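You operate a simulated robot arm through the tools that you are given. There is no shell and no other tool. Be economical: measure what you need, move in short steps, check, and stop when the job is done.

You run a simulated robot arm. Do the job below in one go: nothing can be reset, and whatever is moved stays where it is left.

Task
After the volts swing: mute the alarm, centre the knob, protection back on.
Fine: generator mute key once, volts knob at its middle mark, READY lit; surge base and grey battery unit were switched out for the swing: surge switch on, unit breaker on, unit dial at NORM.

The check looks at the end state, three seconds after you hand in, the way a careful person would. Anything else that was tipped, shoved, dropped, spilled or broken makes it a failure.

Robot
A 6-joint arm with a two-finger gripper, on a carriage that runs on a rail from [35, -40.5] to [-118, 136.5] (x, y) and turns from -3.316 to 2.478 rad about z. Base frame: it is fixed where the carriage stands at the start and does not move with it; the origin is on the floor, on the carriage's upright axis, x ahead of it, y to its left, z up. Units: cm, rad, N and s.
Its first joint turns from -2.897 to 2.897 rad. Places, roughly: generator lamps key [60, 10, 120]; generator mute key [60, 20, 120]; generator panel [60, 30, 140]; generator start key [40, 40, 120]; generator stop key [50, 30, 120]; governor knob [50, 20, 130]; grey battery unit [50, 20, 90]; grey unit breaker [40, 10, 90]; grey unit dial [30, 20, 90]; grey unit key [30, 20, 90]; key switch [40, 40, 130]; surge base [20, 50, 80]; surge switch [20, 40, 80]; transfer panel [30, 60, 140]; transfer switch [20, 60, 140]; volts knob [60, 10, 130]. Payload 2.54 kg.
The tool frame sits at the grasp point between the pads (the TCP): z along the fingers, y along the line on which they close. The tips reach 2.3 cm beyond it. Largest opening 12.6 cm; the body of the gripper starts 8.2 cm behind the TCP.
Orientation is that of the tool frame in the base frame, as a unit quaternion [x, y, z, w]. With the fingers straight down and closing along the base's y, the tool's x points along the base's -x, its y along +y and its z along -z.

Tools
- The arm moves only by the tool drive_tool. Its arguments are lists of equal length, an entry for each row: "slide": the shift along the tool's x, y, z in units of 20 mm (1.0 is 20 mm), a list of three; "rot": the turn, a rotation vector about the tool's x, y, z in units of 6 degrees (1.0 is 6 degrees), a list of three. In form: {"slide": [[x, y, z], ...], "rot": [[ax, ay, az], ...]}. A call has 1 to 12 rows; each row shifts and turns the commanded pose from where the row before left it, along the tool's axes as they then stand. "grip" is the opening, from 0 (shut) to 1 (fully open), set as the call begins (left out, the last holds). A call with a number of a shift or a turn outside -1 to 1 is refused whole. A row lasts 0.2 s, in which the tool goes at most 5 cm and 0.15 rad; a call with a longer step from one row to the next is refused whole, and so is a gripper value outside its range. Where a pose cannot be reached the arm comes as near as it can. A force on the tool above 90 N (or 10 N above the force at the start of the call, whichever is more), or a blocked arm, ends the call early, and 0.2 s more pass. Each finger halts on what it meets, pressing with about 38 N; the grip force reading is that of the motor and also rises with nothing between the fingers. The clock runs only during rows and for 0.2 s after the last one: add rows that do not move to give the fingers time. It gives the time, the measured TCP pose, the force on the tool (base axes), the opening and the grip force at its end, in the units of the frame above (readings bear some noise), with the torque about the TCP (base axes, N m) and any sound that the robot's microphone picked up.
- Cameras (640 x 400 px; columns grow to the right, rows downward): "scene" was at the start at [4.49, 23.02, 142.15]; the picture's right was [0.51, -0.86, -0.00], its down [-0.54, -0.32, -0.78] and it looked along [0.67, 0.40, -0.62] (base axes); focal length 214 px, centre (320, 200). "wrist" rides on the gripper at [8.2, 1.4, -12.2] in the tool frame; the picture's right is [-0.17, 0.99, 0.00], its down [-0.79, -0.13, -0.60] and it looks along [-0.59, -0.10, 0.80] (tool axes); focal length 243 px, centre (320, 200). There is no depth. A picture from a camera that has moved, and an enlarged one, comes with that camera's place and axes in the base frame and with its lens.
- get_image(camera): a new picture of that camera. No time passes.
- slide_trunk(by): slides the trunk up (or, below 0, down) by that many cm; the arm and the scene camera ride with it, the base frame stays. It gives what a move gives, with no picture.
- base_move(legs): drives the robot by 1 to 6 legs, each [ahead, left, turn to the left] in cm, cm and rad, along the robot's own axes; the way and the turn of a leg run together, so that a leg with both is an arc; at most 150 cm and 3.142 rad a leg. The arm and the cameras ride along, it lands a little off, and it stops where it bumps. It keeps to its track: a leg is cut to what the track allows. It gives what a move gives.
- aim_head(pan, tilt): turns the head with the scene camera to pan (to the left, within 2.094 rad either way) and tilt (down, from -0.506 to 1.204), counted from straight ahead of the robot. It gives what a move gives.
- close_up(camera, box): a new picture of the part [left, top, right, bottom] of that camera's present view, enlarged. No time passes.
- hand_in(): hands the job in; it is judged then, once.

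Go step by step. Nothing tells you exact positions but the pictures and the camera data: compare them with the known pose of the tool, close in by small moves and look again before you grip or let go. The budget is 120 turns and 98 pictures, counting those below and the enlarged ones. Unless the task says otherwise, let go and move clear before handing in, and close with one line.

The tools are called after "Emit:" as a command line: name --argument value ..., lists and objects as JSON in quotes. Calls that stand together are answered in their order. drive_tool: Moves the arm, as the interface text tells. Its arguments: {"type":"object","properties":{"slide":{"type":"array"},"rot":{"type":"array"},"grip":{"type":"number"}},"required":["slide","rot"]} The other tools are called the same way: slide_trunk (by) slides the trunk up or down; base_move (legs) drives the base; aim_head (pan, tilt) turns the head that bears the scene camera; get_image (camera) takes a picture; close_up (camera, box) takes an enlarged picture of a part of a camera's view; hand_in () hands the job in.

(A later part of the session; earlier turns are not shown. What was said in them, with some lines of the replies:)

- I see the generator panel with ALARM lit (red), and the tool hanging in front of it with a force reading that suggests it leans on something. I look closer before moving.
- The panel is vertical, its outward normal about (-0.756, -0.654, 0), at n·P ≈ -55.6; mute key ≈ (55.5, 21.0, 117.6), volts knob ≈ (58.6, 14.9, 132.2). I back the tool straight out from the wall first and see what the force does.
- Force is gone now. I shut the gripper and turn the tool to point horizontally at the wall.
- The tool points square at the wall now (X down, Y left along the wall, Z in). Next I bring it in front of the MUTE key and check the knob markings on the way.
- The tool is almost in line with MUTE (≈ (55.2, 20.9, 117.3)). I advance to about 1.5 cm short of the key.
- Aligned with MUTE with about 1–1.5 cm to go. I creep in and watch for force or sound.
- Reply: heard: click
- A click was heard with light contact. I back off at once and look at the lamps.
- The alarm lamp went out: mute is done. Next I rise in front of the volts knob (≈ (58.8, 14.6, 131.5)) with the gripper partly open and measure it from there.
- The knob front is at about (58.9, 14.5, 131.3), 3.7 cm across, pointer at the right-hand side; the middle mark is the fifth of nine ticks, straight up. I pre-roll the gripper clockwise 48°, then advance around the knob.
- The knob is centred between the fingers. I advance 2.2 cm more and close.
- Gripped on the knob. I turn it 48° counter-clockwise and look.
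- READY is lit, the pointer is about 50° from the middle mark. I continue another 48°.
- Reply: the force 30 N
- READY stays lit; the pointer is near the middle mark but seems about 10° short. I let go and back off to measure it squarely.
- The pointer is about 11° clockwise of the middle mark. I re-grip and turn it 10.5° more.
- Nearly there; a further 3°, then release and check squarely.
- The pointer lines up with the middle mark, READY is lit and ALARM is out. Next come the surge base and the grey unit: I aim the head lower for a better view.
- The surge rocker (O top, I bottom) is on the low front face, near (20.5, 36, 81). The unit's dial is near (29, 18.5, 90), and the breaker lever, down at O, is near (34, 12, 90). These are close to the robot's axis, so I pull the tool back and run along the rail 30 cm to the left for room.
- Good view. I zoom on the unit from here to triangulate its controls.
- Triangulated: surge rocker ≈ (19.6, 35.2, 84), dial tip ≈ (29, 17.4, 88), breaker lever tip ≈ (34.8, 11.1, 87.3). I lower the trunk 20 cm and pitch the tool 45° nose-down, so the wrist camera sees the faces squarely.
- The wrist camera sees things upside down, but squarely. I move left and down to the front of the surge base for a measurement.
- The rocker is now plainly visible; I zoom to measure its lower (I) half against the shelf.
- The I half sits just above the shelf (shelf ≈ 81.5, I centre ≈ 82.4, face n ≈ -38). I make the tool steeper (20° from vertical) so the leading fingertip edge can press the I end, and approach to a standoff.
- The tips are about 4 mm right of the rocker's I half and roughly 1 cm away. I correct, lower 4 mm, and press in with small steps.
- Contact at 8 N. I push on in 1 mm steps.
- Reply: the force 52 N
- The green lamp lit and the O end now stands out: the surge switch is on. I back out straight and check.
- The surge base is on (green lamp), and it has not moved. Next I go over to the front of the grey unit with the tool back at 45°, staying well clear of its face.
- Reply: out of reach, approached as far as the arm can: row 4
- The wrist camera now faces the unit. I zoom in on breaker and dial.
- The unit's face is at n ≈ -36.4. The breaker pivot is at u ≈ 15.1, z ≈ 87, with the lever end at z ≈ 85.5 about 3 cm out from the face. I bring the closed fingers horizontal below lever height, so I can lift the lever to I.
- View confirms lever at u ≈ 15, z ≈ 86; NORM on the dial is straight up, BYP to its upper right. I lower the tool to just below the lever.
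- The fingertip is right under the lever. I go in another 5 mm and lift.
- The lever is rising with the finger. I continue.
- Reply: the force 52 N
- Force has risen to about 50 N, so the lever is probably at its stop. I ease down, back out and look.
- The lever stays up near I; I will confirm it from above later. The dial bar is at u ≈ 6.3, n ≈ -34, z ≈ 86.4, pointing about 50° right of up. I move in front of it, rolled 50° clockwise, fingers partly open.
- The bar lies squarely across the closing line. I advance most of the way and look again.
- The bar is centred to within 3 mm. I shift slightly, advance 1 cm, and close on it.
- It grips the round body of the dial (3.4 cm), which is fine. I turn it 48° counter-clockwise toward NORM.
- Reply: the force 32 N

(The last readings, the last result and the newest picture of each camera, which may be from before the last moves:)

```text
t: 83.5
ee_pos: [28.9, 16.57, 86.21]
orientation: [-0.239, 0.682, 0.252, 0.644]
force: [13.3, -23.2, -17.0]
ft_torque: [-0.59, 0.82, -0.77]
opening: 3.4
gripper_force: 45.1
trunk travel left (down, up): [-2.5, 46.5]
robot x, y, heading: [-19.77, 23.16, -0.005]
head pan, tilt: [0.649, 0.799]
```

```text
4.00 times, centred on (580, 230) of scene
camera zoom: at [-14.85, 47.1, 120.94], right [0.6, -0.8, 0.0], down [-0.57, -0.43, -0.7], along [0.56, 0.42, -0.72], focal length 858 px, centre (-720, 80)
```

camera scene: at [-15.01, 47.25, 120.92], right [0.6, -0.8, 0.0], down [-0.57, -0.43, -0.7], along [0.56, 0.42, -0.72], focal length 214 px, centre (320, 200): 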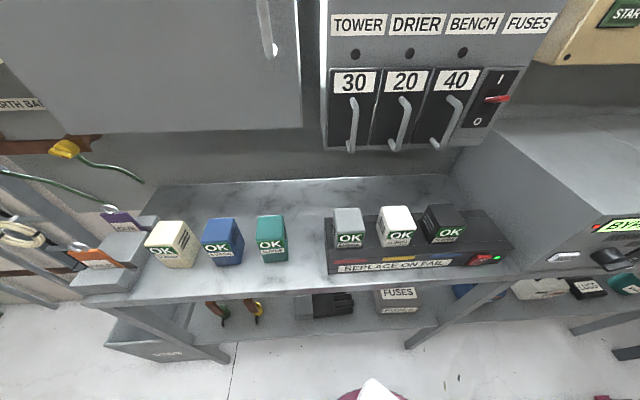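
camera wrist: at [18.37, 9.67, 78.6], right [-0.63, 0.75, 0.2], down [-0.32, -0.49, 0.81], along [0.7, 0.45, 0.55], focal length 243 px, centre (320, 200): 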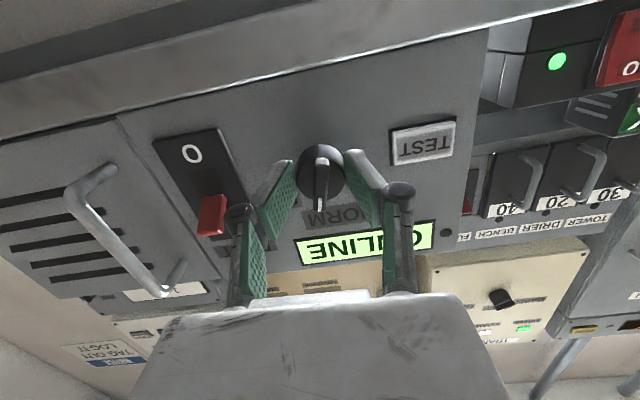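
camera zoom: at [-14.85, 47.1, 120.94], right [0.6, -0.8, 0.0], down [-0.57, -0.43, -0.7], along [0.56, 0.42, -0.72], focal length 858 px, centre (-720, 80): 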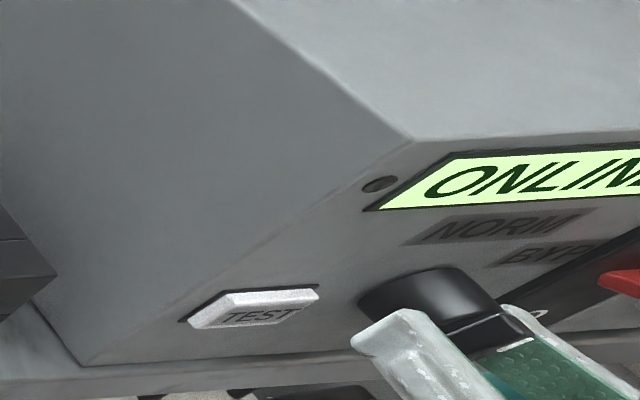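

The display reads ONLINE and the red lamp went out. I release, back off and check dial, breaker and lamps.

Emit:
drive_tool --slide '[[0, 0, 0], [0, 0, 0], [0, 0, 0], [0, 0, -0.6], [0, 0, -0.8], [0, 0, -0.8], [0, 0, -0.8], [0, 0, 0]]' --rot '[[0, 0, 0], [0, 0, 0], [0, 0, 0], [0, 0, 0], [0, 0, 0], [0, 0, 0], [0, 0, 0], [0, 0, 0]]' --grip 0.45

Emit:
close_up --camera "wrist" --box '[160, 70, 480, 270]'

```text
t: 85.3
ee_pos: [24.16, 12.79, 86.37]
orientation: [-0.241, 0.68, 0.253, 0.644]
force: [0.5, 0.0, -0.5]
ft_torque: [0.03, -0.02, -0.03]
opening: 5.7
gripper_force: 0.0
trunk travel left (down, up): [-2.5, 46.5]
robot x, y, heading: [-19.52, 22.52, -0.001]
head pan, tilt: [0.649, 0.799]
```

```text
2.00 times, centred on (320, 170) of wrist
camera zoom: at [13.69, 5.94, 78.94], right [-0.64, 0.75, 0.2], down [-0.32, -0.49, 0.81], along [0.7, 0.45, 0.55], focal length 485 px, centre (320, 260)
```

zoom: 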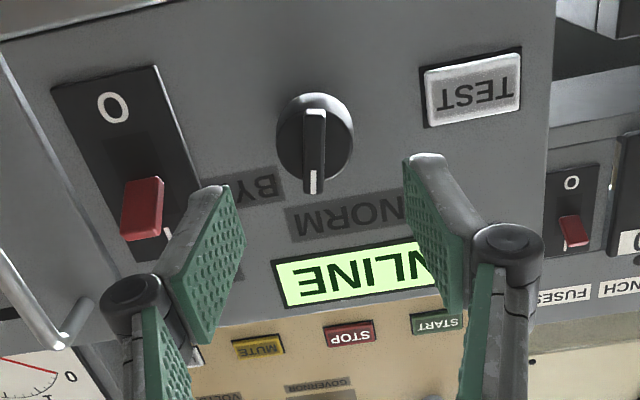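

The pointer is still about 12° short of straight-up NORM, so I re-grip and turn it the last 12°.

Emit:
drive_tool --slide '[[0, 0, 0.8], [0, 0, 0.8], [0, 0, 0.8], [0, 0, 0.6], [0, 0, 0]]' --rot '[[0, 0, 0], [0, 0, 0], [0, 0, 0], [0, 0, 0], [0, 0, 0]]'

Emit:
drive_tool --slide '[[0, 0, 0], [0, 0, 0], [0, 0, 0], [0, 0, 0], [0, 0, 0], [0, 0, 0], [0, 0, 0], [0, 0, 0]]' --rot '[[0, 0, 0], [0, 0, 0], [0, 0, 0], [0, 0, 0], [0, 0, 0], [0, 0, -1], [0, 0, -1], [0, 0, 0]]' --grip 0

Emit:
drive_tool --slide '[[0, 0, 0], [0, 0, 0], [0, 0, 0], [0, 0, -0.6], [0, 0, -0.8], [0, 0, -0.8], [0, 0, -0.8], [0, 0, 0]]' --rot '[[0, 0, 0], [0, 0, 0], [0, 0, 0], [0, 0, 0], [0, 0, 0], [0, 0, 0], [0, 0, 0], [0, 0, 0]]' --grip 0.45

Emit:
close_up --camera "wrist" --box '[160, 70, 480, 270]'

```text
t: 86.5
ee_pos: [28.66, 16.76, 86.2]
orientation: [-0.241, 0.681, 0.253, 0.644]
force: [0.6, -0.5, 0.1]
ft_torque: [-0.01, 0.01, -0.01]
opening: 5.67
gripper_force: 0.1
trunk travel left (down, up): [-2.5, 46.5]
robot x, y, heading: [-19.33, 22.51, -0.007]
head pan, tilt: [0.649, 0.799]
```

```text
t: 88.3
ee_pos: [29.0, 16.6, 86.17]
orientation: [-0.308, 0.653, 0.183, 0.668]
force: [37.0, -29.8, 11.4]
ft_torque: [-0.15, 0.36, -0.92]
opening: 3.42
gripper_force: 45.1
trunk travel left (down, up): [-2.5, 46.5]
robot x, y, heading: [-19.6, 22.47, -0.004]
head pan, tilt: [0.649, 0.799]
```

```text
t: 90.1
ee_pos: [24.17, 12.88, 86.55]
orientation: [-0.31, 0.652, 0.184, 0.667]
force: [-0.5, 1.0, -0.2]
ft_torque: [-0.01, 0.04, -0.04]
opening: 5.69
gripper_force: 0.1
trunk travel left (down, up): [-2.5, 46.5]
robot x, y, heading: [-19.31, 22.35, -0.008]
head pan, tilt: [0.649, 0.799]
```

```text
2.00 times, centred on (320, 170) of wrist
camera zoom: at [14.85, 4.64, 78.79], right [-0.66, 0.76, -0.01], down [-0.43, -0.36, 0.83], along [0.62, 0.54, 0.56], focal length 485 px, centre (320, 260)
```

zoom: 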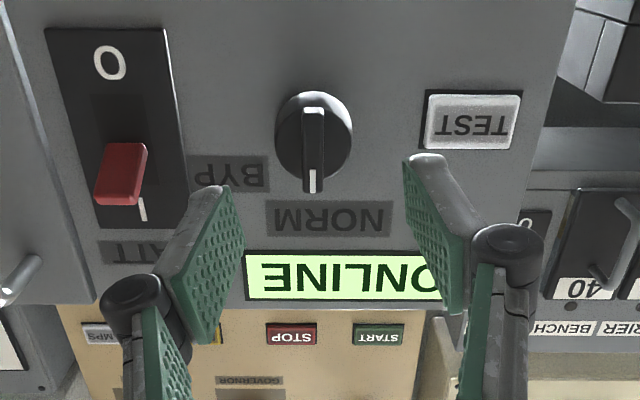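

Dial pointer is straight at NORM, display ONLINE, breaker lever up at I. I move clear and take a last look at the generator panel and the surge base.

Emit:
drive_tool --slide '[[0, 0, -0.9], [0, 0, -0.9], [0, 0, 0]]' --rot '[[0, 0, 0], [0, 0, 0], [0, 0, 0]]'

Emit:
aim_head --pan 0.5 --tilt 0.3

Emit:
get_image --camera "scene"

Emit:
get_image --camera "wrist"

```text
t: 90.9
ee_pos: [21.54, 10.58, 86.74]
orientation: [-0.311, 0.652, 0.185, 0.667]
force: [0.5, -0.5, -0.6]
ft_torque: [-0.01, 0.01, 0.02]
opening: 5.68
gripper_force: 0.1
trunk travel left (down, up): [-2.5, 46.5]
robot x, y, heading: [-19.79, 22.84, -0.006]
head pan, tilt: [0.649, 0.799]
```

```text
t: 91.8
ee_pos: [21.49, 10.65, 86.56]
orientation: [-0.31, 0.652, 0.185, 0.667]
force: [-0.2, 0.0, -0.4]
ft_torque: [0.0, -0.02, 0.0]
opening: 5.72
gripper_force: 0.0
trunk travel left (down, up): [-2.5, 46.5]
robot x, y, heading: [-19.32, 22.58, -0.002]
head pan, tilt: [0.499, 0.3]
```

```text
25 pictures are left
camera scene: at [-13.24, 46.84, 125.35], right [0.48, -0.88, 0.0], down [-0.26, -0.14, -0.95], along [0.84, 0.46, -0.3], focal length 214 px, centre (320, 200)
```

scene: 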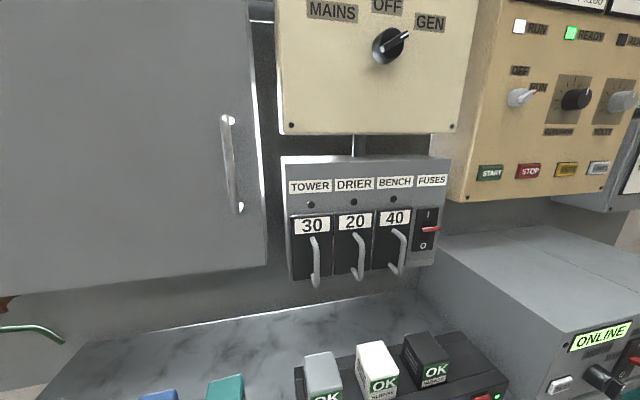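

```text
24 pictures are left
camera wrist: at [12.12, 2.36, 78.91], right [-0.66, 0.76, -0.01], down [-0.43, -0.36, 0.83], along [0.62, 0.54, 0.56], focal length 243 px, centre (320, 200)
```

wrist: 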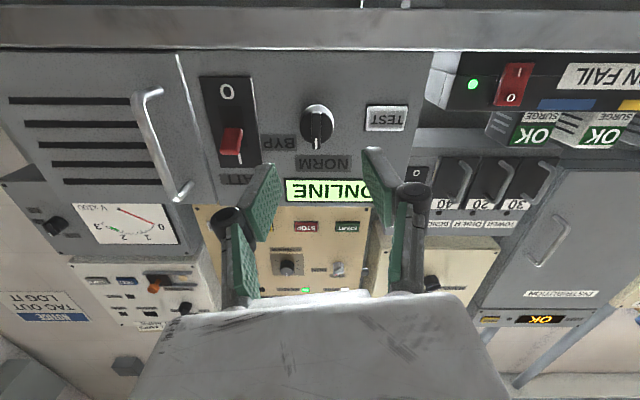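

READY is lit, the alarm is silent, the volts knob is at mid, the surge lamp is green, and the unit is ONLINE with the breaker up at I. The tool is clear, so I hand in.

Emit:
hand_in

```text
The job is handed in.
```

The job is handed in: I pressed mute once and the alarm went out, the volts knob is at its middle mark with READY lit, the surge switch is on, the unit breaker is on, and the unit dial is at NORM with the display reading ONLINE.
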